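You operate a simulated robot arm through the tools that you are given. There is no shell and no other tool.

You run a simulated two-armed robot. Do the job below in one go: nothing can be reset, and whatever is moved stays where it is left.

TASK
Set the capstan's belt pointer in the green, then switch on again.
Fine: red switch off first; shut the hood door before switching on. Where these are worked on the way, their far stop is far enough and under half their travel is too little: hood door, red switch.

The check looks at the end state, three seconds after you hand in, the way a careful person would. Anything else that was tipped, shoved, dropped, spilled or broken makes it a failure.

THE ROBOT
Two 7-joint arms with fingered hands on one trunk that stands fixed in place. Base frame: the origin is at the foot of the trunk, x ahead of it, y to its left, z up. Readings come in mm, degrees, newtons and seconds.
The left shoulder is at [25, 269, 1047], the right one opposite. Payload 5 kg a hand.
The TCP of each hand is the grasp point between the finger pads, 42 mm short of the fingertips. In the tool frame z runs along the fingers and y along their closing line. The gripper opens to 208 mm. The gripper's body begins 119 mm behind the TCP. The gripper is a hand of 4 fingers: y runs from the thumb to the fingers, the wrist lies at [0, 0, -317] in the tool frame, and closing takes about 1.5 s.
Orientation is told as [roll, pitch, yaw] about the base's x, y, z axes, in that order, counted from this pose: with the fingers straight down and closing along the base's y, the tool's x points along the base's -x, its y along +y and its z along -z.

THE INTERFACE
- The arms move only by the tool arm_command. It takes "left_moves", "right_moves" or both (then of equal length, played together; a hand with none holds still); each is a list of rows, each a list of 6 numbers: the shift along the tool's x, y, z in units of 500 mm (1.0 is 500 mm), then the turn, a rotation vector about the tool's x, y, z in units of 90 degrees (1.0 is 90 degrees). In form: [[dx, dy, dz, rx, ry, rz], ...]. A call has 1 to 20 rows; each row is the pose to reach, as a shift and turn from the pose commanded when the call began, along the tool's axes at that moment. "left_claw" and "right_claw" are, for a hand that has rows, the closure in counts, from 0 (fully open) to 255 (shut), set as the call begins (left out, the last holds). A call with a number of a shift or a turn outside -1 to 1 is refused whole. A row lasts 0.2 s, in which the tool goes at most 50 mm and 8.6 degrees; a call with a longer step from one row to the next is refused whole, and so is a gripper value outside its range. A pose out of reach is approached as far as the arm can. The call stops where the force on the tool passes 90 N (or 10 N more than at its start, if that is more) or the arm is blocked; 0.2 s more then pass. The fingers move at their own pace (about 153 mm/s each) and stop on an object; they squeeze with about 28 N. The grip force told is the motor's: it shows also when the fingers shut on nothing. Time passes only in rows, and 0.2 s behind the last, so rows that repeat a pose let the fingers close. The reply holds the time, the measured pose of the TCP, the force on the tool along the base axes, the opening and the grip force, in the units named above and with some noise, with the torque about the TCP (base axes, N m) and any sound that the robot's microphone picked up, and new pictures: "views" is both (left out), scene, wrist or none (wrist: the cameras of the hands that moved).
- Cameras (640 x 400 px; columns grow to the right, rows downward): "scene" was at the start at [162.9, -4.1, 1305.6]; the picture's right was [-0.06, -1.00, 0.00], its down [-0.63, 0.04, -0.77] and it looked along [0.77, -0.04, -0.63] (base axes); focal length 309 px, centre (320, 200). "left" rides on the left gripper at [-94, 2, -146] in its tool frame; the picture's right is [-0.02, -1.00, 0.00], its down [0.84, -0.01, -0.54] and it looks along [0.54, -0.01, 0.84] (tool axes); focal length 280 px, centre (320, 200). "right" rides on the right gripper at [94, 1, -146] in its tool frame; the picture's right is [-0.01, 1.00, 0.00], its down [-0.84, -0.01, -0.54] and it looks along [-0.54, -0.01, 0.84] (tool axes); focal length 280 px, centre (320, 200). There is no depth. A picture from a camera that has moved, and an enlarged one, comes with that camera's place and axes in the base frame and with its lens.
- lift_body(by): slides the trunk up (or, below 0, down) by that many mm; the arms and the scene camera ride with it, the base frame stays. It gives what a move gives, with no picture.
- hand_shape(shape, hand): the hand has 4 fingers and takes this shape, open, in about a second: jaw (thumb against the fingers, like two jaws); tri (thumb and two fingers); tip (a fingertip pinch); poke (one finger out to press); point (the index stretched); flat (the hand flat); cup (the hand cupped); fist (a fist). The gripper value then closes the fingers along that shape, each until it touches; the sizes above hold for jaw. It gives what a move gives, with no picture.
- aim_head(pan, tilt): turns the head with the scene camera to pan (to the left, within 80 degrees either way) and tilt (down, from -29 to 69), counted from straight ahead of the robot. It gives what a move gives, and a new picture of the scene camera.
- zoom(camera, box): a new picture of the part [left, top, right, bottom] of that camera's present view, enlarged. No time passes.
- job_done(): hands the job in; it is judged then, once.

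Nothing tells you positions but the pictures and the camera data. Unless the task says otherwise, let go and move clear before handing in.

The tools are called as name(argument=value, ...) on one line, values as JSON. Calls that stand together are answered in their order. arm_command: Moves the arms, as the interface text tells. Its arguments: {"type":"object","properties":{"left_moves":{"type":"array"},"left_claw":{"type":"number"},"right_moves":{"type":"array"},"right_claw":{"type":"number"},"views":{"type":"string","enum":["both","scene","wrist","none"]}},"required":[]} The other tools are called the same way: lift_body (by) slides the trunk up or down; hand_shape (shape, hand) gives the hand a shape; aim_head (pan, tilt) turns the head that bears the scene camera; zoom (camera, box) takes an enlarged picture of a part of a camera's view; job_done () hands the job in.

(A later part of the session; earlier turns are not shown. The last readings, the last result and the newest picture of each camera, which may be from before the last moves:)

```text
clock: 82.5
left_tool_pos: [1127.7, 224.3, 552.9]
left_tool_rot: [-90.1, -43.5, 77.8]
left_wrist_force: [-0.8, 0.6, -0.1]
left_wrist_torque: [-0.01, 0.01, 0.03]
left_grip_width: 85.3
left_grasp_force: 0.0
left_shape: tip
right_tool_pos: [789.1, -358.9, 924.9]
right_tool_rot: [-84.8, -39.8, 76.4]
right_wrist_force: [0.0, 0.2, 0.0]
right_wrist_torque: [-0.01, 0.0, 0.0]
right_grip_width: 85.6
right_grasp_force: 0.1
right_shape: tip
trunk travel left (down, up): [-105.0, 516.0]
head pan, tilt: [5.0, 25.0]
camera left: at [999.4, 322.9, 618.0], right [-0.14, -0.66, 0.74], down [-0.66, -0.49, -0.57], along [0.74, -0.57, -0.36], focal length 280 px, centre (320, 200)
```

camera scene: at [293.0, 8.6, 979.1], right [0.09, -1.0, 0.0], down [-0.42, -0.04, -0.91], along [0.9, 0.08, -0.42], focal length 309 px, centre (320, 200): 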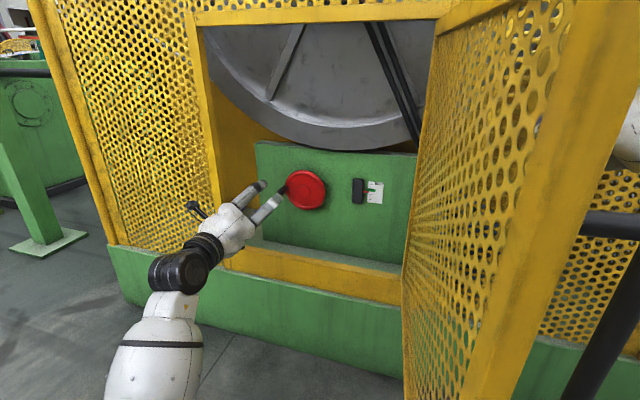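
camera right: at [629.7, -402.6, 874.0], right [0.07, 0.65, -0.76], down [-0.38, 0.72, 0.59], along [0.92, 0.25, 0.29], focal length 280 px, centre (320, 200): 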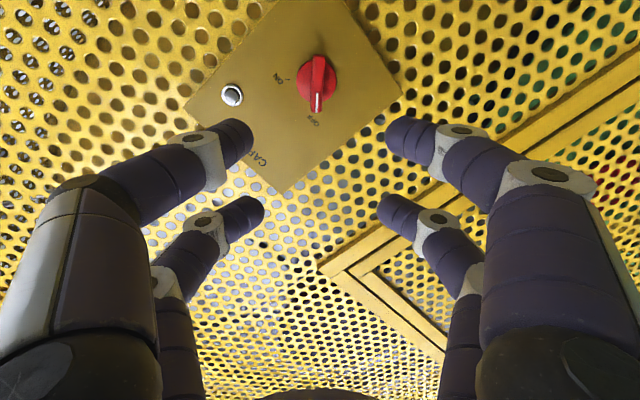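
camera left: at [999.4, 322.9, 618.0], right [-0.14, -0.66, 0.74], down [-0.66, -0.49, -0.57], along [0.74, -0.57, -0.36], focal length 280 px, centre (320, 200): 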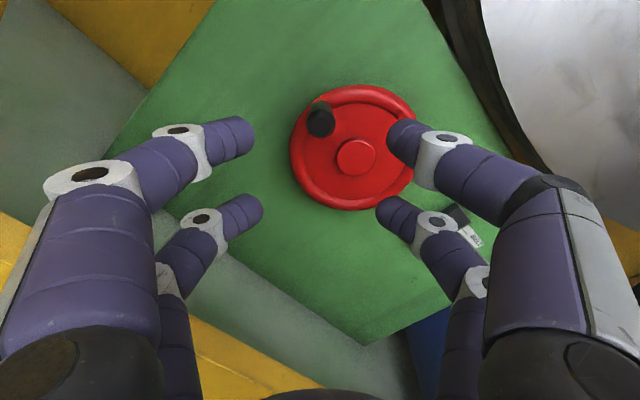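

The peg is centred in the near pair. I'll advance and close on it.

arm_command(left_moves=[[0.003, 0, 0.06, 0, 0, 0], [0.003, 0, 0.112, 0, 0, 0], [0.003, 0, 0.112, 0, 0, 0]], left_claw=150, views="none")

arm_command(left_moves=[[0, 0, 0, 0, 0, 0], [0, 0, 0, 0, 0, 0], [0, 0, 0, 0, 0, 0], [0, 0, 0, 0, 0, 0], [0, 0, 0, 0, 0, 0], [0, 0, 0, 0, 0, 0]], left_claw=255)

zoom(camera="left", box=[220, 60, 420, 260])

```text
clock: 83.3
left_tool_pos: [1185.6, 212.7, 551.8]
left_tool_rot: [-90.1, -43.4, 77.7]
left_wrist_force: [0.3, 0.6, -0.8]
left_wrist_torque: [-0.03, 0.02, 0.0]
left_grip_width: 85.2
left_grasp_force: 0.0
left_shape: tip
right_tool_pos: [789.1, -358.3, 924.2]
right_tool_rot: [-84.8, -39.8, 76.3]
right_wrist_force: [-0.4, -0.7, -0.1]
right_wrist_torque: [0.02, 0.0, 0.0]
right_grip_width: 85.7
right_grasp_force: 0.0
right_shape: tip
trunk travel left (down, up): [-105.0, 516.0]
head pan, tilt: [5.0, 25.0]
```

```text
clock: 84.7
left_tool_pos: [1184.9, 213.4, 552.8]
left_tool_rot: [-90.1, -43.3, 77.7]
left_wrist_force: [9.4, -0.3, 2.0]
left_wrist_torque: [0.02, 0.08, -0.13]
left_grip_width: 5.6
left_grasp_force: 27.9
left_shape: tip
right_tool_pos: [790.2, -357.9, 924.6]
right_tool_rot: [-84.9, -39.8, 76.4]
right_wrist_force: [0.7, -0.4, -0.1]
right_wrist_torque: [-0.01, -0.02, -0.01]
right_grip_width: 85.5
right_grasp_force: 0.0
right_shape: tip
trunk travel left (down, up): [-105.0, 516.0]
head pan, tilt: [5.0, 25.0]
camera scene: at [293.0, 8.6, 979.1], right [0.09, -1.0, 0.0], down [-0.42, -0.04, -0.91], along [0.9, 0.08, -0.42], focal length 309 px, centre (320, 200)
camera left: at [1056.6, 310.8, 617.0], right [-0.15, -0.66, 0.74], down [-0.66, -0.49, -0.57], along [0.74, -0.57, -0.36], focal length 280 px, centre (320, 200)
```

scene: 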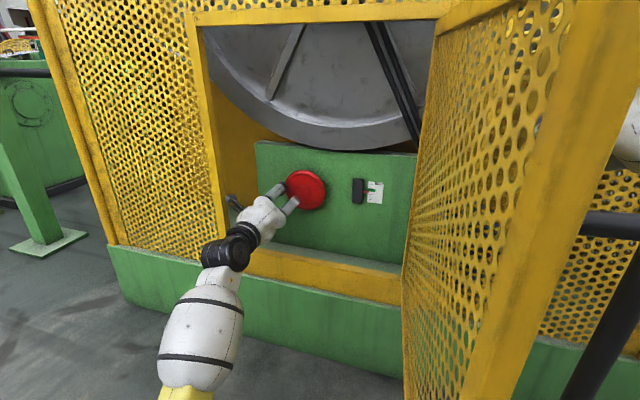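
left: 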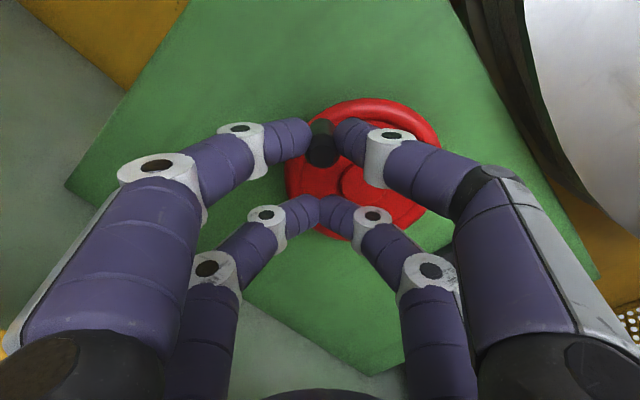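

```text
2.00 times, centred on (320, 160) of left
camera zoom: at [1056.6, 310.8, 617.0], right [-0.15, -0.66, 0.74], down [-0.66, -0.49, -0.57], along [0.74, -0.57, -0.36], focal length 561 px, centre (320, 280)
```

zoom: 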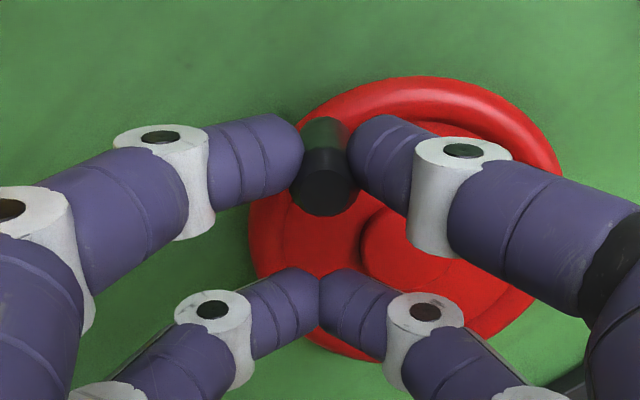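

The peg is well gripped. I'll turn about 40° more clockwise.

arm_command(left_moves=[[-0.006, -0.009, 0, 0, 0, 0], [-0.011, -0.019, 0, 0, 0, 0], [-0.015, -0.029, 0, 0, 0, 0], [-0.018, -0.039, 0, 0, 0, 0], [-0.02, -0.05, 0, 0, 0, 0], [-0.022, -0.06, 0, 0, 0, 0], [-0.022, -0.071, 0, 0, 0, 0], [-0.022, -0.082, 0, 0, 0, 0], [-0.022, -0.082, 0, 0, 0, 0]], left_claw=255)

zoom(camera="left", box=[220, 60, 420, 260])

zoom(camera="scene", box=[340, 170, 400, 215])

```text
clock: 86.7
left_tool_pos: [1180.8, 202.0, 588.2]
left_tool_rot: [-90.3, -43.9, 78.1]
left_wrist_force: [10.2, 16.3, 14.0]
left_wrist_torque: [0.12, -0.35, 0.36]
left_grip_width: 3.3
left_grasp_force: 28.1
left_shape: tip
right_tool_pos: [788.8, -357.9, 926.7]
right_tool_rot: [-84.9, -39.8, 76.4]
right_wrist_force: [-1.3, 0.0, -0.4]
right_wrist_torque: [0.03, -0.02, 0.01]
right_grip_width: 85.7
right_grasp_force: 0.1
right_shape: tip
trunk travel left (down, up): [-105.0, 516.0]
head pan, tilt: [5.0, 25.0]
camera scene: at [292.3, 8.8, 979.5], right [0.09, -1.0, 0.0], down [-0.42, -0.04, -0.91], along [0.9, 0.08, -0.42], focal length 309 px, centre (320, 200)
camera left: at [1051.6, 299.0, 653.7], right [-0.14, -0.67, 0.73], down [-0.65, -0.49, -0.58], along [0.74, -0.56, -0.36], focal length 280 px, centre (320, 200)
```

scene: 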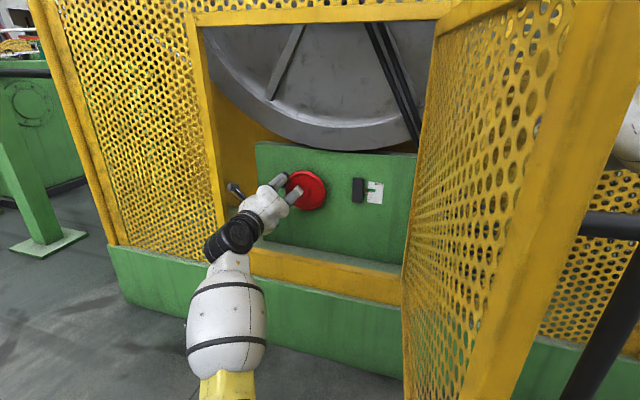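
left: 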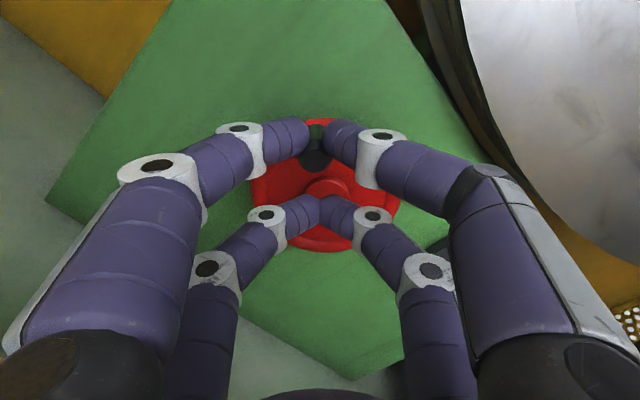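

```text
2.00 times, centred on (320, 160) of left
camera zoom: at [1051.6, 299.0, 653.7], right [-0.14, -0.67, 0.73], down [-0.65, -0.49, -0.58], along [0.74, -0.56, -0.36], focal length 561 px, centre (320, 280)
```

zoom: 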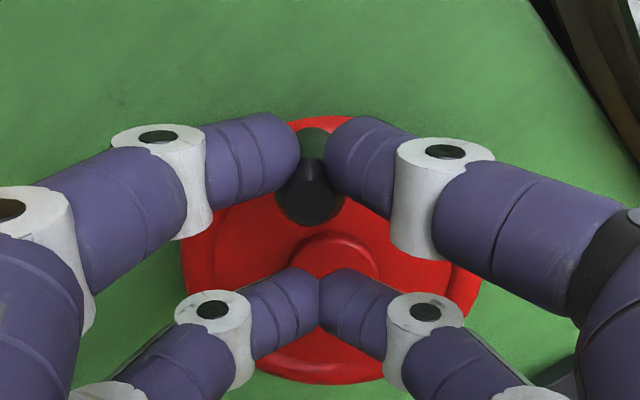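

```text
8.89 times, centred on (370, 192) of scene
camera zoom: at [292.3, 8.8, 979.5], right [0.09, -1.0, 0.0], down [-0.42, -0.04, -0.91], along [0.9, 0.08, -0.42], focal length 2751 px, centre (-124, 267)
```

zoom: 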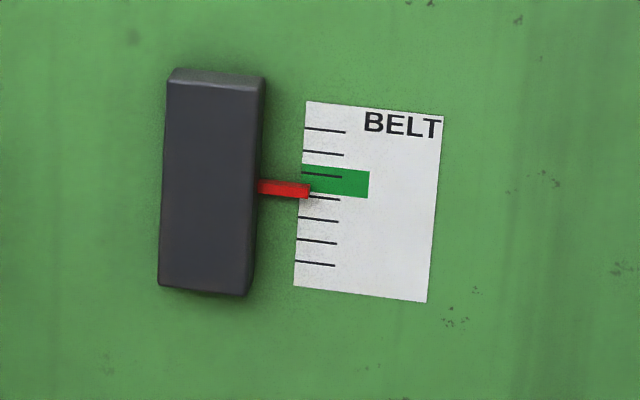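

The pointer has just entered the lower part of the green band. I'll turn about 30° more to centre it.

arm_command(left_moves=[[-0.002, -0.011, 0, 0, 0, 0], [-0.003, -0.021, 0, 0, 0, 0], [-0.003, -0.032, 0, 0, 0, 0], [-0.002, -0.043, 0, 0, 0, 0], [0, -0.053, 0, 0, 0, 0], [0.002, -0.064, 0, 0, 0, 0], [0.002, -0.064, 0, 0, 0, 0]], left_claw=255)

zoom(camera="left", box=[220, 60, 420, 260])

zoom(camera="scene", box=[340, 170, 400, 215])

```text
clock: 88.3
left_tool_pos: [1180.6, 184.5, 607.9]
left_tool_rot: [-91.6, -43.7, 78.1]
left_wrist_force: [4.5, 12.5, 19.9]
left_wrist_torque: [-0.01, -0.46, 0.3]
left_grip_width: 3.1
left_grasp_force: 28.2
left_shape: tip
left hand out of reach, approached as far as the arm can: row 3, 4, 5, 6, 7
right_tool_pos: [789.3, -357.4, 927.0]
right_tool_rot: [-84.9, -39.8, 76.4]
right_wrist_force: [-0.5, -1.1, -0.2]
right_wrist_torque: [0.03, 0.0, 0.02]
right_grip_width: 85.7
right_grasp_force: 0.1
right_shape: tip
trunk travel left (down, up): [-105.0, 516.0]
head pan, tilt: [5.0, 25.0]
camera scene: at [291.8, 8.6, 979.7], right [0.09, -1.0, 0.0], down [-0.42, -0.04, -0.91], along [0.9, 0.08, -0.42], focal length 309 px, centre (320, 200)
camera left: at [1052.1, 284.7, 670.6], right [-0.17, -0.66, 0.73], down [-0.65, -0.48, -0.58], along [0.74, -0.58, -0.35], focal length 280 px, centre (320, 200)
```

scene: 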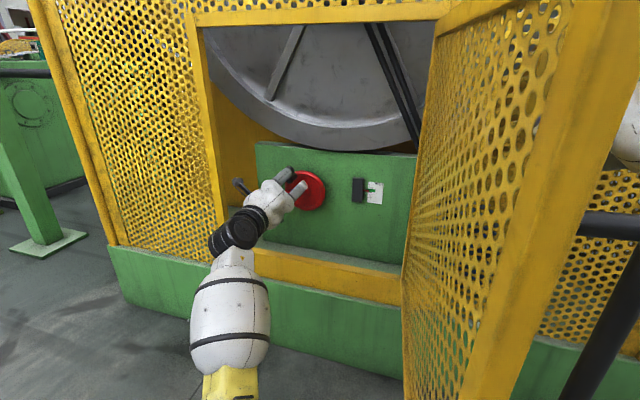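
left: 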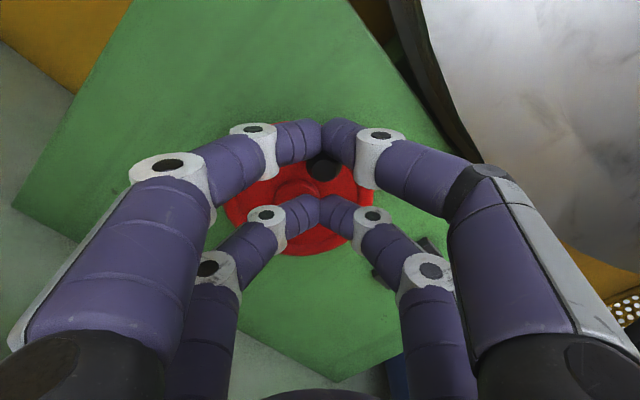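

```text
2.00 times, centred on (320, 160) of left
camera zoom: at [1052.1, 284.7, 670.6], right [-0.17, -0.66, 0.73], down [-0.65, -0.48, -0.58], along [0.74, -0.58, -0.35], focal length 561 px, centre (320, 280)
```

zoom: 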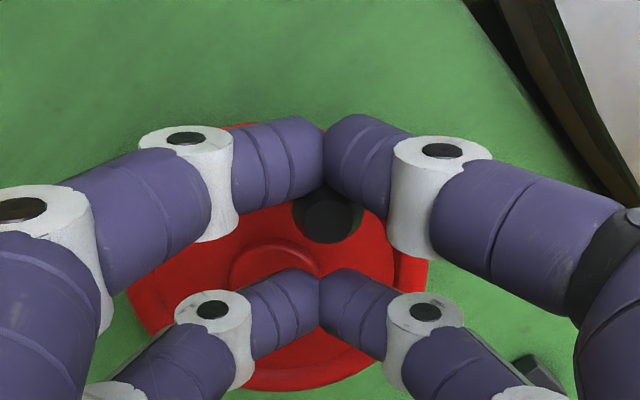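

```text
8.89 times, centred on (370, 192) of scene
camera zoom: at [291.8, 8.6, 979.7], right [0.09, -1.0, 0.0], down [-0.42, -0.04, -0.91], along [0.9, 0.08, -0.42], focal length 2751 px, centre (-124, 267)
```

zoom: 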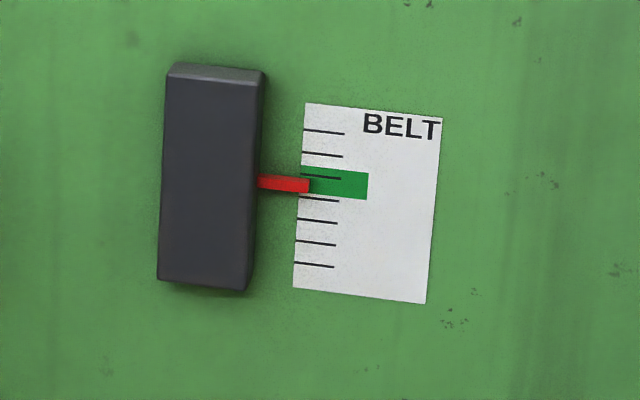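

The pointer is now well inside the green band. I'll open the fingers, back the hand out and check the reading unloaded.

arm_command(left_moves=[[0, 0, 0, 0, 0, 0], [0, 0, 0, 0, 0, 0], [0, 0, 0, 0, 0, 0], [0, 0, 0, 0, 0, 0], [0, 0, -0.06, 0, 0, 0], [0, 0, -0.12, 0, 0, 0], [0, 0, -0.2, 0, 0, 0], [0, 0, -0.28, 0, 0, 0], [0, 0, -0.28, 0, 0, 0]], left_claw=130)

zoom(camera="scene", box=[340, 170, 400, 215])

zoom(camera="left", box=[220, 60, 420, 260])

```text
clock: 90.5
left_tool_pos: [1049.9, 259.2, 618.2]
left_tool_rot: [-92.5, -46.5, 80.6]
left_wrist_force: [0.1, 0.2, 0.2]
left_wrist_torque: [0.02, 0.01, 0.01]
left_grip_width: 101.5
left_grasp_force: 0.1
left_shape: tip
left hand out of reach, approached as far as the arm can: row 5, 6, 7, 8, 9
right_tool_pos: [790.3, -358.0, 924.2]
right_tool_rot: [-84.8, -39.7, 76.4]
right_wrist_force: [0.0, 0.5, -0.2]
right_wrist_torque: [-0.03, 0.02, -0.04]
right_grip_width: 85.5
right_grasp_force: 0.1
right_shape: tip
trunk travel left (down, up): [-105.0, 516.0]
head pan, tilt: [5.0, 25.0]
stopped in row 9 (left hand): the arm was blocked; the commanded pose is now the measured one
camera scene: at [292.9, 8.8, 979.1], right [0.09, -1.0, 0.0], down [-0.42, -0.04, -0.91], along [0.9, 0.08, -0.42], focal length 309 px, centre (320, 200)
camera left: at [916.8, 351.7, 682.0], right [-0.16, -0.7, 0.7], down [-0.62, -0.48, -0.62], along [0.77, -0.53, -0.36], focal length 280 px, centre (320, 200)
```

scene: 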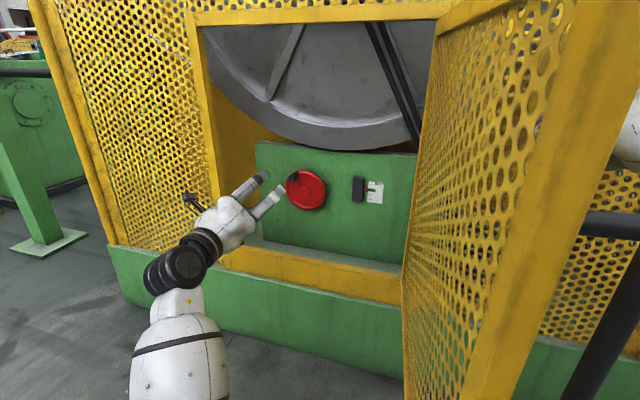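
left: 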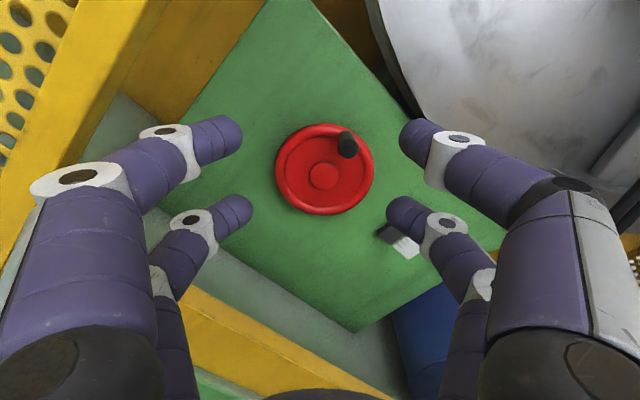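

```text
8.89 times, centred on (370, 192) of scene
camera zoom: at [292.9, 8.8, 979.1], right [0.09, -1.0, 0.0], down [-0.42, -0.04, -0.91], along [0.9, 0.08, -0.42], focal length 2751 px, centre (-124, 267)
```

zoom: 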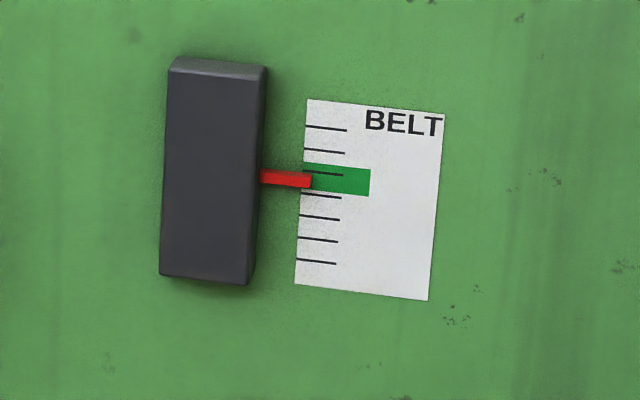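

```text
2.00 times, centred on (320, 160) of left
camera zoom: at [916.8, 351.7, 682.0], right [-0.16, -0.7, 0.7], down [-0.62, -0.48, -0.62], along [0.77, -0.53, -0.36], focal length 561 px, centre (320, 280)
```

zoom: 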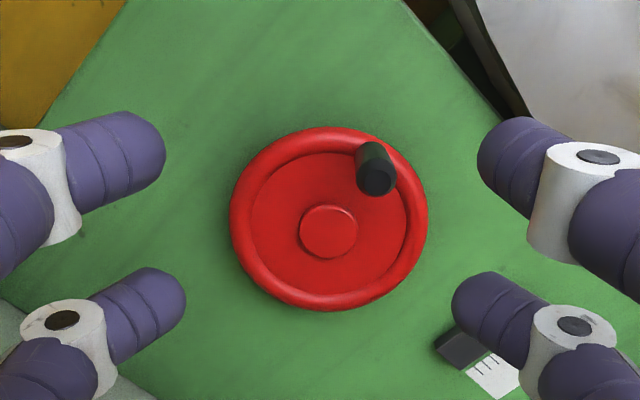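

Unloaded, the pointer reads near the centre of the green. My view is from above, so to rule out parallax I'll bring the left wrist camera down to gauge height for a level look.

arm_command(left_moves=[[0.07, -0.011, 0.005, 0, 0, 0.085], [0.14, -0.022, 0.012, 0, 0, 0.17], [0.21, -0.033, 0.02, 0, 0, 0.255], [0.28, -0.044, 0.027, 0, 0, 0.34], [0.35, -0.055, 0.033, 0, 0, 0.425], [0.42, -0.066, 0.04, 0, 0, 0.51], [0.42, -0.066, 0.04, 0, 0, 0.51]], left_claw=130)

```text
clock: 92.3
left_tool_pos: [1060.6, 171.1, 472.8]
left_tool_rot: [110.5, -81.4, -120.9]
left_wrist_force: [-0.8, -0.1, 1.0]
left_wrist_torque: [0.04, 0.01, 0.02]
left_grip_width: 101.8
left_grasp_force: 0.1
left_shape: tip
left hand out of reach, approached as far as the arm can: row 2, 3, 4, 5, 6, 7
right_tool_pos: [789.1, -358.9, 925.1]
right_tool_rot: [-84.9, -39.8, 76.4]
right_wrist_force: [-0.2, -0.2, -0.4]
right_wrist_torque: [0.01, -0.01, -0.04]
right_grip_width: 85.5
right_grasp_force: 0.1
right_shape: tip
trunk travel left (down, up): [-105.0, 516.0]
head pan, tilt: [5.0, 25.0]
stopped in row 7 (left hand): the arm was blocked; the commanded pose is now the measured one
camera scene: at [292.9, 8.7, 979.1], right [0.09, -1.0, 0.0], down [-0.42, -0.04, -0.91], along [0.9, 0.08, -0.42], focal length 309 px, centre (320, 200)
camera left: at [909.5, 186.5, 559.2], right [-0.18, -0.98, -0.13], down [-0.47, 0.2, -0.86], along [0.87, -0.09, -0.49], focal length 280 px, centre (320, 200)
```

scene: 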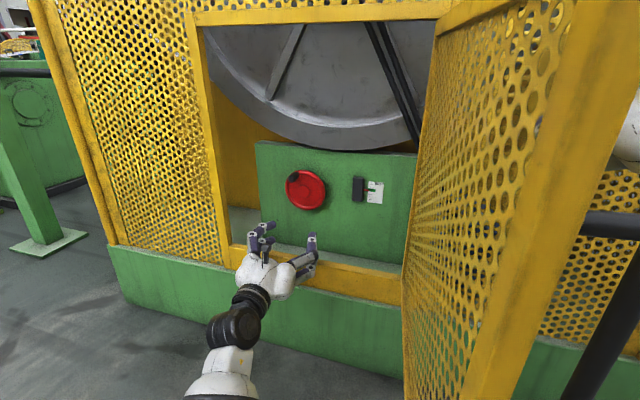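
left: 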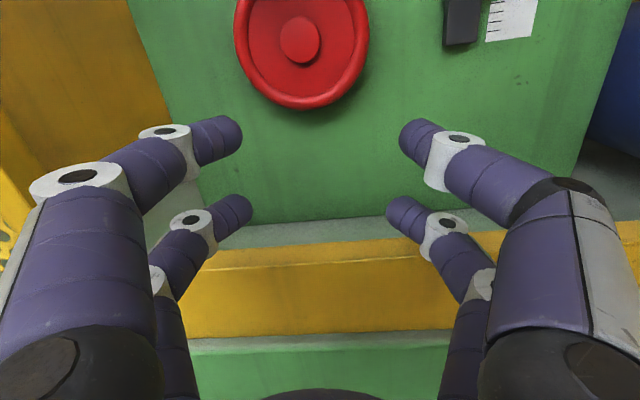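

The gauge is just out of the top of the picture, so I'll raise the hand about 55 mm to look at it nearly level.

arm_command(left_moves=[[-0.04, 0, -0.03, 0, 0, 0], [-0.08, 0, -0.06, 0, 0, 0], [-0.12, 0, -0.08, 0, 0, 0], [-0.12, 0, -0.08, 0, 0, 0]], left_claw=130, views="wrist")

zoom(camera="left", box=[400, 0, 540, 100])

```text
clock: 93.5
left_tool_pos: [1025.1, 229.1, 515.2]
left_tool_rot: [100.5, -75.9, -109.6]
left_wrist_force: [-0.4, 0.4, -0.7]
left_wrist_torque: [0.03, 0.04, -0.01]
left_grip_width: 101.8
left_grasp_force: 0.0
left_shape: tip
left hand out of reach, approached as far as the arm can: row 3, 4
right_tool_pos: [789.3, -358.9, 923.6]
right_tool_rot: [-84.8, -39.8, 76.4]
right_wrist_force: [0.6, 0.2, 0.5]
right_wrist_torque: [-0.01, -0.01, -0.01]
right_grip_width: 85.7
right_grasp_force: 0.0
right_shape: tip
trunk travel left (down, up): [-105.0, 516.0]
head pan, tilt: [5.0, 25.0]
stopped in row 4 (left hand): the arm was blocked; the commanded pose is now the measured one
camera left: at [872.4, 233.0, 601.0], right [-0.15, -0.96, -0.22], down [-0.46, 0.27, -0.84], along [0.87, -0.02, -0.49], focal length 280 px, centre (320, 200)
```

left: 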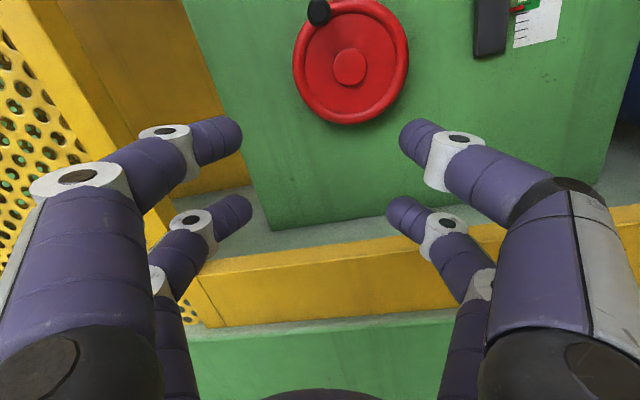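

```text
4.00 times, centred on (470, 50) of left
camera zoom: at [872.4, 233.0, 601.0], right [-0.15, -0.96, -0.22], down [-0.46, 0.27, -0.84], along [0.87, -0.02, -0.49], focal length 1122 px, centre (-280, 800)
```

zoom: 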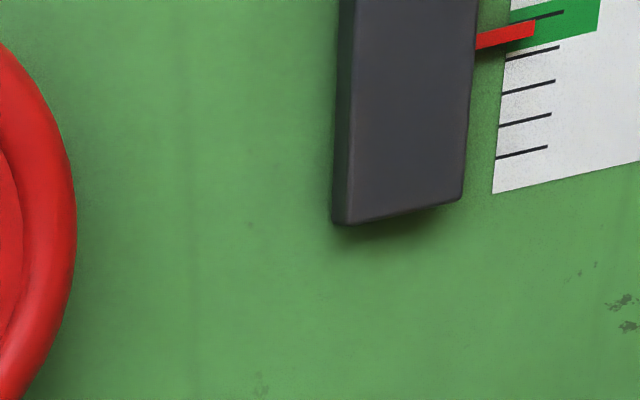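

Seen almost level, the pointer agrees with the scene view: it sits about 0.3 of a division below the green's middle tick, right at the band's centre. Now I'll withdraw the left arm so the door can be closed.

arm_command(left_moves=[[-0.02, 0, -0.083, 0, 0, 0], [-0.04, 0, -0.167, 0, 0, 0], [-0.06, 0, -0.25, 0, 0, 0], [-0.08, 0, -0.333, 0, 0, 0], [-0.1, 0, -0.417, 0, 0, 0], [-0.12, 0, -0.5, 0, 0, 0]], left_claw=130)

zoom(camera="scene", box=[340, 170, 400, 215])

```text
clock: 94.9
left_tool_pos: [772.8, 263.8, 563.8]
left_tool_rot: [99.8, -74.4, -108.7]
left_wrist_force: [0.2, -0.8, -0.8]
left_wrist_torque: [-0.02, -0.09, 0.02]
left_grip_width: 101.6
left_grasp_force: 0.0
left_shape: tip
right_tool_pos: [790.7, -358.6, 923.5]
right_tool_rot: [-84.8, -39.8, 76.3]
right_wrist_force: [0.5, -0.5, -1.0]
right_wrist_torque: [-0.03, -0.1, 0.02]
right_grip_width: 85.5
right_grasp_force: 0.1
right_shape: tip
trunk travel left (down, up): [-105.0, 516.0]
head pan, tilt: [5.0, 25.0]
camera scene: at [293.3, 8.5, 979.0], right [0.09, -1.0, 0.0], down [-0.42, -0.04, -0.91], along [0.9, 0.08, -0.42], focal length 309 px, centre (320, 200)
camera left: at [620.6, 263.9, 649.7], right [-0.14, -0.96, -0.25], down [-0.46, 0.29, -0.84], along [0.88, -0.01, -0.48], focal length 280 px, centre (320, 200)
```

scene: 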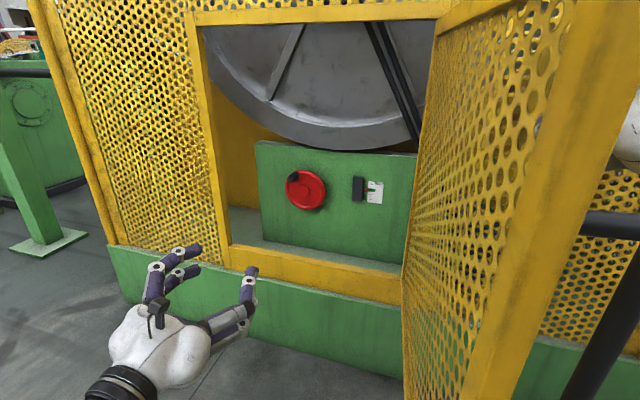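
left: 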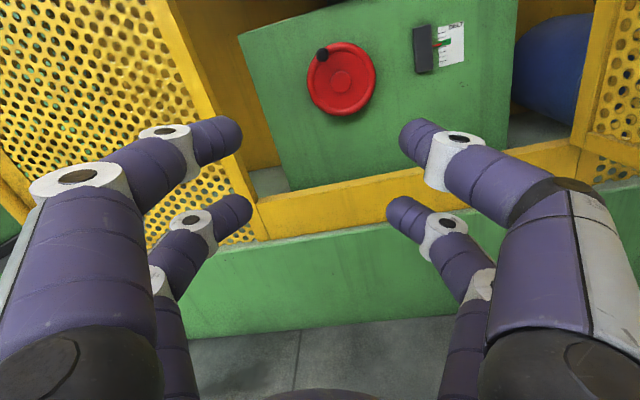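

```text
8.89 times, centred on (370, 192) of scene
camera zoom: at [293.3, 8.5, 979.0], right [0.09, -1.0, 0.0], down [-0.42, -0.04, -0.91], along [0.9, 0.08, -0.42], focal length 2751 px, centre (-124, 267)
```

zoom: 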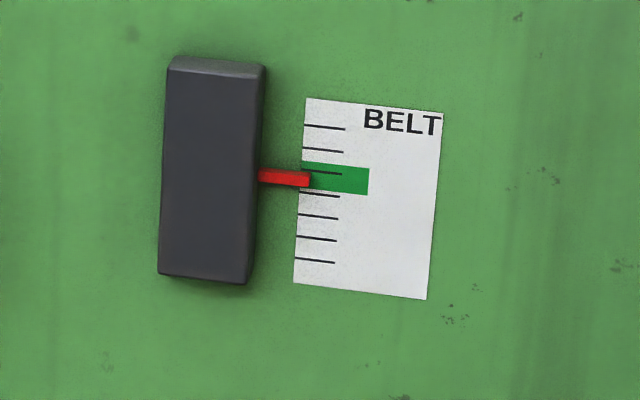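

I'll double check the gauge from this lower viewpoint too.

zoom(camera="left", box=[400, 10, 480, 80])

```text
5.71 times, centred on (440, 45) of left
camera zoom: at [620.6, 263.9, 649.7], right [-0.14, -0.96, -0.25], down [-0.46, 0.29, -0.84], along [0.88, -0.01, -0.48], focal length 1602 px, centre (-366, 1086)
```

zoom: 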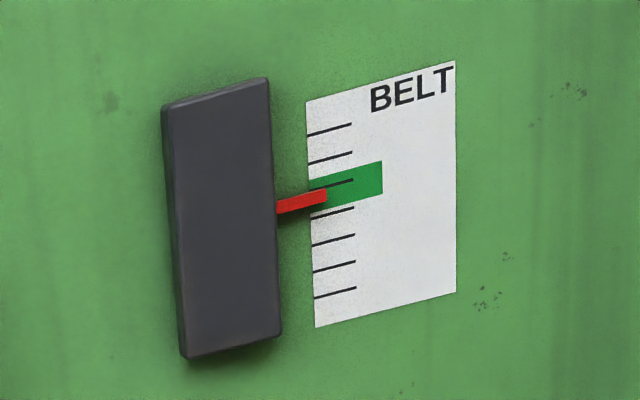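

All views agree that the pointer is in the green. I'll swing the left hand out to the left, clear of the door's sweep.

arm_command(left_moves=[[-0.038, 0.053, -0.048, 0.089, 0, 0], [-0.077, 0.106, -0.096, 0.178, 0, 0], [-0.115, 0.159, -0.144, 0.267, 0, 0], [-0.154, 0.212, -0.192, 0.356, 0, 0], [-0.192, 0.266, -0.24, 0.445, 0, 0], [-0.23, 0.319, -0.289, 0.533, 0, 0], [-0.269, 0.372, -0.337, 0.622, 0, 0], [-0.307, 0.425, -0.385, 0.711, 0, 0], [-0.346, 0.478, -0.433, 0.8, 0, 0], [-0.384, 0.531, -0.481, 0.889, 0, 0], [-0.384, 0.531, -0.481, 0.889, 0, 0]], left_claw=255, views="none")

aim_head(pan=-12, tilt=20)

```text
clock: 97.3
left_tool_pos: [557.6, 503.9, 801.0]
left_tool_rot: [20.7, -76.0, -109.8]
left_wrist_force: [0.7, -0.2, -0.2]
left_wrist_torque: [0.04, 0.0, -0.01]
left_grip_width: 0.2
left_grasp_force: 27.8
left_shape: tip
left hand out of reach, approached as far as the arm can: row 2
right_tool_pos: [789.6, -358.5, 924.5]
right_tool_rot: [-84.8, -39.8, 76.5]
right_wrist_force: [-0.3, -0.7, 0.4]
right_wrist_torque: [0.04, 0.0, 0.04]
right_grip_width: 85.4
right_grasp_force: 0.1
right_shape: tip
trunk travel left (down, up): [-105.0, 516.0]
head pan, tilt: [5.0, 25.0]
```

```text
clock: 98.1
left_tool_pos: [558.6, 504.7, 801.5]
left_tool_rot: [20.8, -76.3, -109.9]
left_wrist_force: [-0.8, -0.1, 0.3]
left_wrist_torque: [0.01, 0.02, 0.03]
left_grip_width: 0.0
left_grasp_force: 28.2
left_shape: tip
right_tool_pos: [790.1, -358.1, 924.3]
right_tool_rot: [-84.7, -39.8, 76.5]
right_wrist_force: [-0.7, 0.0, -0.3]
right_wrist_torque: [0.0, -0.02, -0.03]
right_grip_width: 85.5
right_grasp_force: 0.0
right_shape: tip
trunk travel left (down, up): [-105.0, 516.0]
head pan, tilt: [-12.0, 20.0]
camera scene: at [292.3, -18.7, 987.1], right [-0.21, -0.98, 0.0], down [-0.33, 0.07, -0.94], along [0.92, -0.19, -0.34], focal length 309 px, centre (320, 200)
```

scene: 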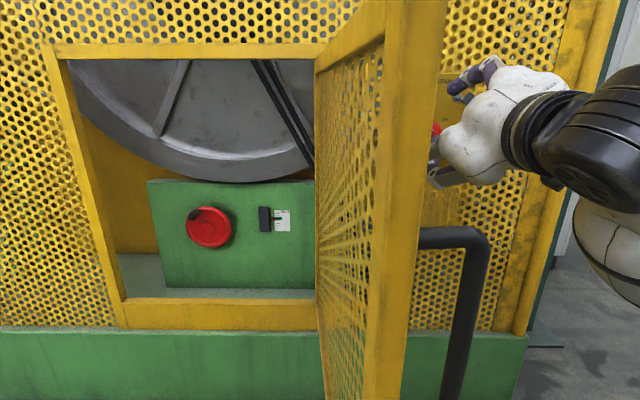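

The open door's outer face is on the right, so the right hand will push it shut. First I'll close the right fingers and roll that hand level.

arm_command(right_moves=[[0.006, 0.013, -0.02, 0, 0, 0.077], [0.012, 0.027, -0.04, 0, 0, 0.154], [0.018, 0.04, -0.06, 0, 0, 0.231], [0.023, 0.053, -0.08, 0, 0, 0.308], [0.029, 0.066, -0.1, 0, 0, 0.385], [0.035, 0.08, -0.12, 0, 0, 0.462], [0.041, 0.093, -0.141, 0, 0, 0.54], [0.041, 0.093, -0.141, 0, 0, 0.54]], right_claw=255)

```text
clock: 99.9
left_tool_pos: [558.0, 503.5, 802.3]
left_tool_rot: [20.7, -76.1, -109.7]
left_wrist_force: [-0.8, -0.6, -1.1]
left_wrist_torque: [0.01, 0.02, 0.0]
left_grip_width: 0.0
left_grasp_force: 28.3
left_shape: tip
right_tool_pos: [723.2, -330.0, 882.3]
right_tool_rot: [-19.3, -85.6, 8.9]
right_wrist_force: [0.3, -0.3, 0.2]
right_wrist_torque: [-0.01, 0.0, -0.02]
right_grip_width: 0.1
right_grasp_force: 28.4
right_shape: tip
right hand out of reach, approached as far as the arm can: row 7, 8
trunk travel left (down, up): [-105.0, 516.0]
head pan, tilt: [-12.0, 20.0]
camera scene: at [292.3, -18.7, 987.1], right [-0.21, -0.98, 0.0], down [-0.33, 0.07, -0.94], along [0.92, -0.2, -0.34], focal length 309 px, centre (320, 200)
camera right: at [574.0, -304.8, 800.5], right [0.18, 0.98, -0.01], down [-0.47, 0.1, 0.88], along [0.87, -0.15, 0.48], focal length 280 px, centre (320, 200)
```

scene: 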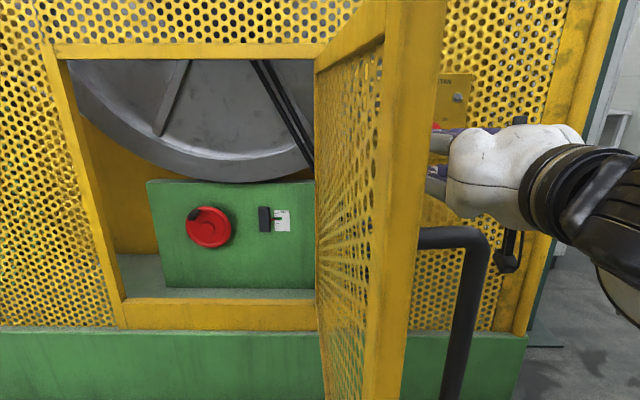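
right: 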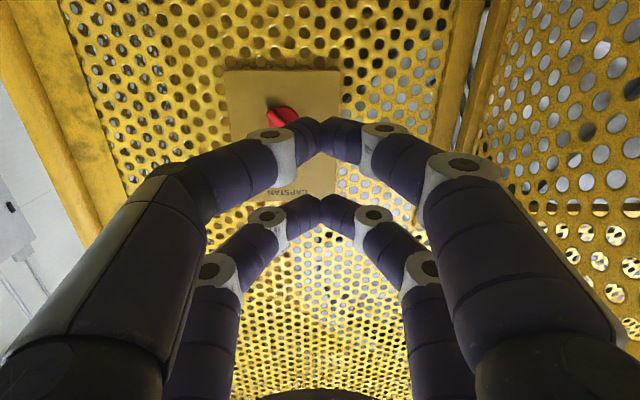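

Next I'll yaw the right hand to point left toward the door's outer face, stopping just short of contact.

arm_command(right_moves=[[0, 0.029, -0.003, -0.089, 0, 0], [0, 0.058, -0.005, -0.178, 0, 0], [0, 0.086, -0.008, -0.267, 0, 0], [0, 0.115, -0.01, -0.356, 0, 0], [0, 0.144, -0.013, -0.444, 0, 0], [0, 0.173, -0.015, -0.533, 0, 0], [0, 0.201, -0.018, -0.622, 0, 0], [0, 0.23, -0.02, -0.711, 0, 0], [0, 0.259, -0.023, -0.8, 0, 0], [0, 0.259, -0.023, -0.8, 0, 0]], right_claw=255)

```text
clock: 102.1
left_tool_pos: [558.6, 503.7, 802.0]
left_tool_rot: [20.7, -76.2, -109.8]
left_wrist_force: [0.4, -0.1, -0.3]
left_wrist_torque: [-0.04, -0.01, 0.02]
left_grip_width: 0.0
left_grasp_force: 27.9
left_shape: tip
right_tool_pos: [734.1, -200.8, 880.6]
right_tool_rot: [51.8, -85.8, 10.0]
right_wrist_force: [-0.8, -0.4, 0.5]
right_wrist_torque: [0.0, -0.01, -0.03]
right_grip_width: 0.0
right_grasp_force: 27.7
right_shape: tip
right hand out of reach, approached as far as the arm can: row 1, 2
trunk travel left (down, up): [-105.0, 516.0]
head pan, tilt: [-12.0, 20.0]
camera scene: at [292.3, -18.7, 987.2], right [-0.21, -0.98, 0.0], down [-0.33, 0.07, -0.94], along [0.92, -0.2, -0.34], focal length 309 px, centre (320, 200)
camera right: at [658.6, -331.5, 794.4], right [-0.88, 0.47, 0.07], down [-0.18, -0.47, 0.86], along [0.44, 0.75, 0.5], focal length 280 px, centre (320, 200)
```

scene: 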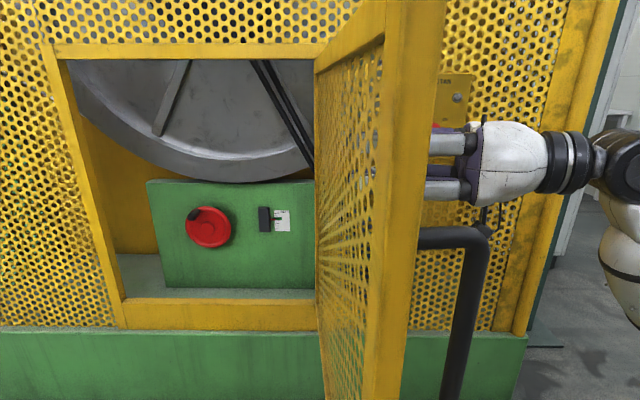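
right: 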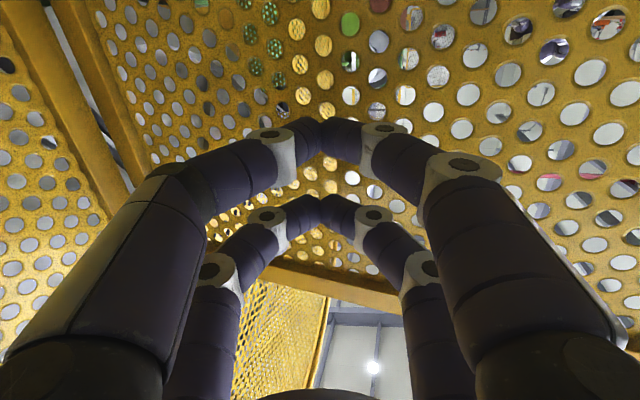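

The fingers face the door panel. I'll push the door along its arc to about 40°.

arm_command(right_moves=[[0, 0.022, 0.058, 0, 0, 0], [0, 0.044, 0.117, 0, 0, 0], [0, 0.047, 0.19, 0.044, 0, 0], [0, 0.05, 0.263, 0.089, 0, 0], [0, 0.053, 0.336, 0.133, 0, 0], [0, 0.034, 0.39, 0.178, 0, 0], [0, 0.016, 0.444, 0.222, 0, 0], [0, -0.003, 0.498, 0.267, 0, 0]], right_claw=255)

```text
clock: 103.9
left_tool_pos: [558.2, 502.9, 801.7]
left_tool_rot: [20.7, -76.1, -109.7]
left_wrist_force: [1.4, -0.5, 0.5]
left_wrist_torque: [0.11, 0.0, 0.02]
left_grip_width: 0.3
left_grasp_force: 28.2
left_shape: tip
right_tool_pos: [854.5, 18.3, 868.5]
right_tool_rot: [27.7, -85.8, 9.9]
right_wrist_force: [0.8, -1.0, -1.1]
right_wrist_torque: [-0.01, 0.06, 0.18]
right_grip_width: 0.0
right_grasp_force: 27.6
right_shape: tip
trunk travel left (down, up): [-105.0, 516.0]
head pan, tilt: [-12.0, 20.0]
camera scene: at [292.2, -19.3, 987.1], right [-0.21, -0.98, 0.0], down [-0.33, 0.07, -0.94], along [0.92, -0.2, -0.34], focal length 309 px, centre (320, 200)
camera right: at [732.8, -73.0, 785.1], right [-0.61, 0.79, 0.05], down [-0.36, -0.33, 0.87], along [0.71, 0.51, 0.48], focal length 280 px, centre (320, 200)
```

scene: 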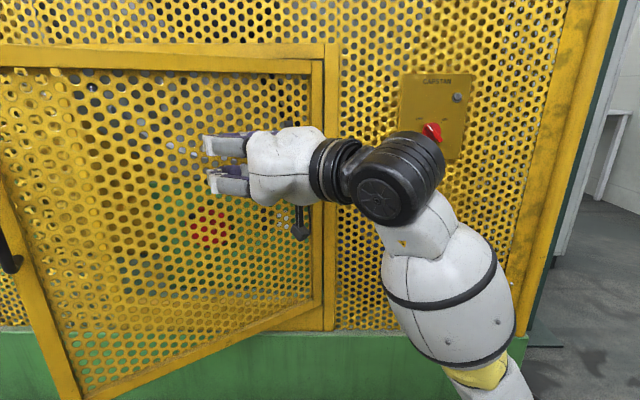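
right: 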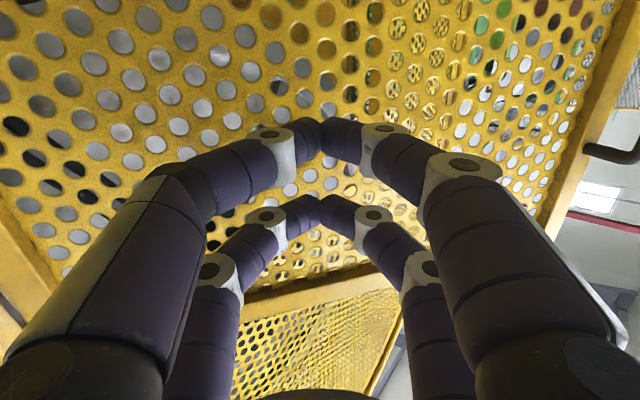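

The door is closing smoothly. I'll continue pushing until it's shut.

arm_command(right_moves=[[0, -0.021, 0.08, 0.056, 0, 0], [0, -0.043, 0.159, 0.111, 0, 0], [0, -0.07, 0.203, 0.144, 0, 0], [0, -0.098, 0.246, 0.178, 0, 0], [0, -0.127, 0.274, 0.189, 0, 0], [0, -0.156, 0.302, 0.2, 0, 0], [0, -0.178, 0.318, 0.2, 0, 0], [0, -0.178, 0.318, 0.2, 0, 0]], right_claw=255)

```text
clock: 105.7
left_tool_pos: [556.9, 504.0, 801.2]
left_tool_rot: [21.3, -76.2, -110.1]
left_wrist_force: [0.3, 0.7, 0.7]
left_wrist_torque: [-0.05, -0.03, 0.03]
left_grip_width: 0.3
left_grasp_force: 28.1
left_shape: tip
right_tool_pos: [1023.5, 57.7, 858.7]
right_tool_rot: [10.0, -86.0, 11.0]
right_wrist_force: [-28.3, -0.6, 2.2]
right_wrist_torque: [0.04, 0.52, 0.17]
right_grip_width: 0.3
right_grasp_force: 27.9
right_shape: tip
trunk travel left (down, up): [-105.0, 516.0]
head pan, tilt: [-12.0, 20.0]
stopped in row 8 (right hand): the force on the tool passed its limit at 94 N (the readings are from after the stop); the commanded pose is now the measured one
camera scene: at [291.2, -18.5, 987.5], right [-0.21, -0.98, 0.0], down [-0.33, 0.07, -0.94], along [0.92, -0.2, -0.34], focal length 309 px, centre (320, 200)
camera right: at [881.3, 3.3, 776.6], right [-0.35, 0.93, 0.03], down [-0.44, -0.19, 0.88], along [0.82, 0.3, 0.48], focal length 280 px, centre (320, 200)
```

scene: 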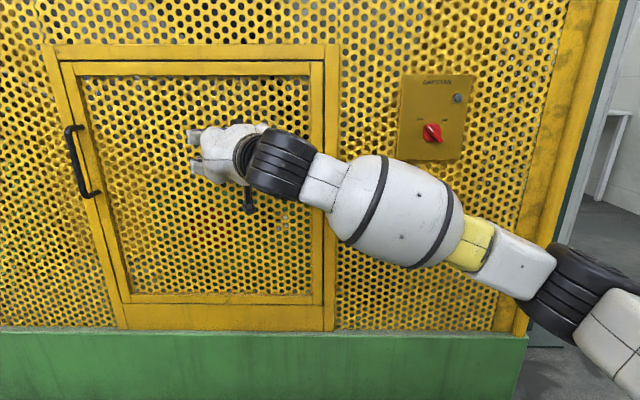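
right: 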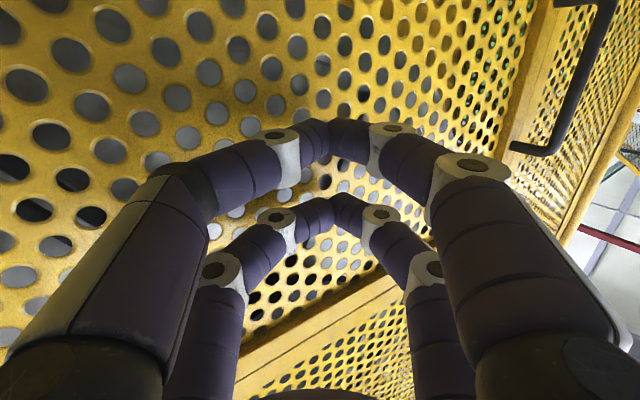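

The door reached its stop. I'll back the right hand off and check that the door sits flush.

arm_command(right_moves=[[0, 0, -0.05, 0, 0, 0], [0, 0, -0.13, 0, 0, 0], [0, 0, -0.22, 0, 0, 0], [0, 0, -0.31, 0, 0, 0], [0, -0.08, -0.35, 0, 0, 0], [0, -0.16, -0.4, 0, 0, 0], [0, -0.25, -0.43, 0, 0, 0], [0, -0.34, -0.46, 0, 0, 0]], right_claw=150)

zoom(camera="scene", box=[30, 30, 350, 340])

```text
clock: 107.5
left_tool_pos: [558.9, 503.7, 801.0]
left_tool_rot: [20.9, -76.2, -109.8]
left_wrist_force: [0.4, 1.1, -1.2]
left_wrist_torque: [-0.17, 0.04, -0.02]
left_grip_width: 0.0
left_grasp_force: 27.9
left_shape: tip
right_tool_pos: [872.0, -188.6, 868.9]
right_tool_rot: [8.9, -85.9, 11.7]
right_wrist_force: [-0.1, 0.5, 0.2]
right_wrist_torque: [-0.01, 0.05, -0.15]
right_grip_width: 85.7
right_grasp_force: 0.1
right_shape: tip
trunk travel left (down, up): [-105.0, 516.0]
head pan, tilt: [-12.0, 20.0]
camera scene: at [292.3, -18.3, 987.1], right [-0.21, -0.98, 0.0], down [-0.33, 0.07, -0.94], along [0.92, -0.2, -0.34], focal length 309 px, centre (320, 200)
camera right: at [729.1, -241.7, 786.3], right [-0.35, 0.94, 0.03], down [-0.44, -0.19, 0.88], along [0.83, 0.3, 0.48], focal length 280 px, centre (320, 200)
```

scene: 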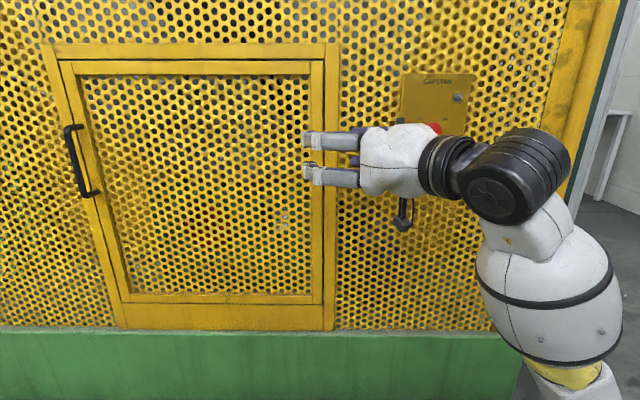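
right: 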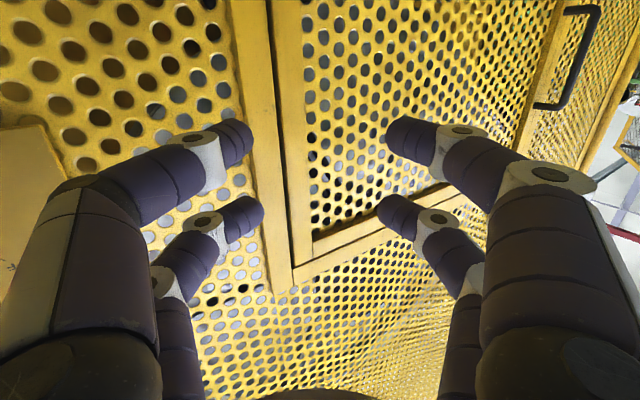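

```text
1.29 times, centred on (190, 185) of scene
camera zoom: at [292.3, -18.3, 987.1], right [-0.21, -0.98, 0.0], down [-0.33, 0.07, -0.94], along [0.92, -0.2, -0.34], focal length 399 px, centre (488, 219)
```

zoom: 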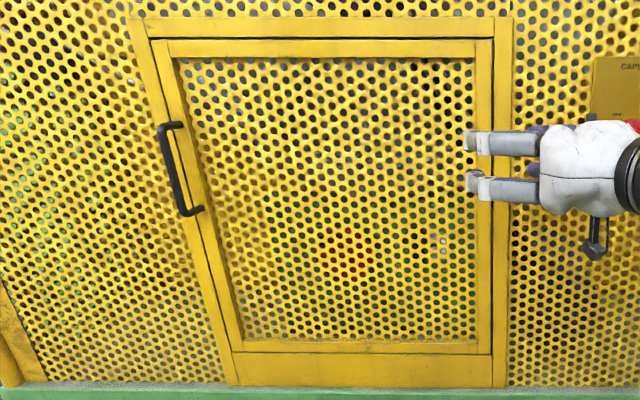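

The door looks shut. I'll zoom on its left edge to be sure.

zoom(camera="scene", box=[30, 30, 130, 110])

zoom(camera="scene", box=[70, 240, 170, 340])

```text
5.00 times, centred on (80, 70) of scene
camera zoom: at [292.3, -18.3, 987.1], right [-0.21, -0.98, 0.0], down [-0.33, 0.07, -0.94], along [0.92, -0.2, -0.34], focal length 1547 px, centre (1520, 850)
```

zoom: 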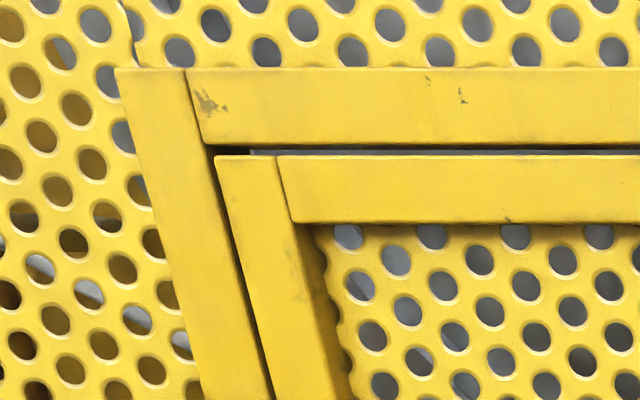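

```text
4.00 times, centred on (120, 290) of scene
camera zoom: at [292.3, -18.3, 987.1], right [-0.21, -0.98, 0.0], down [-0.33, 0.07, -0.94], along [0.92, -0.2, -0.34], focal length 1238 px, centre (1120, -160)
```

zoom: 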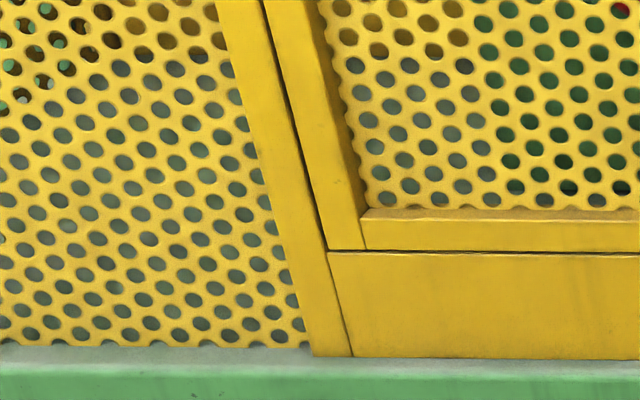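

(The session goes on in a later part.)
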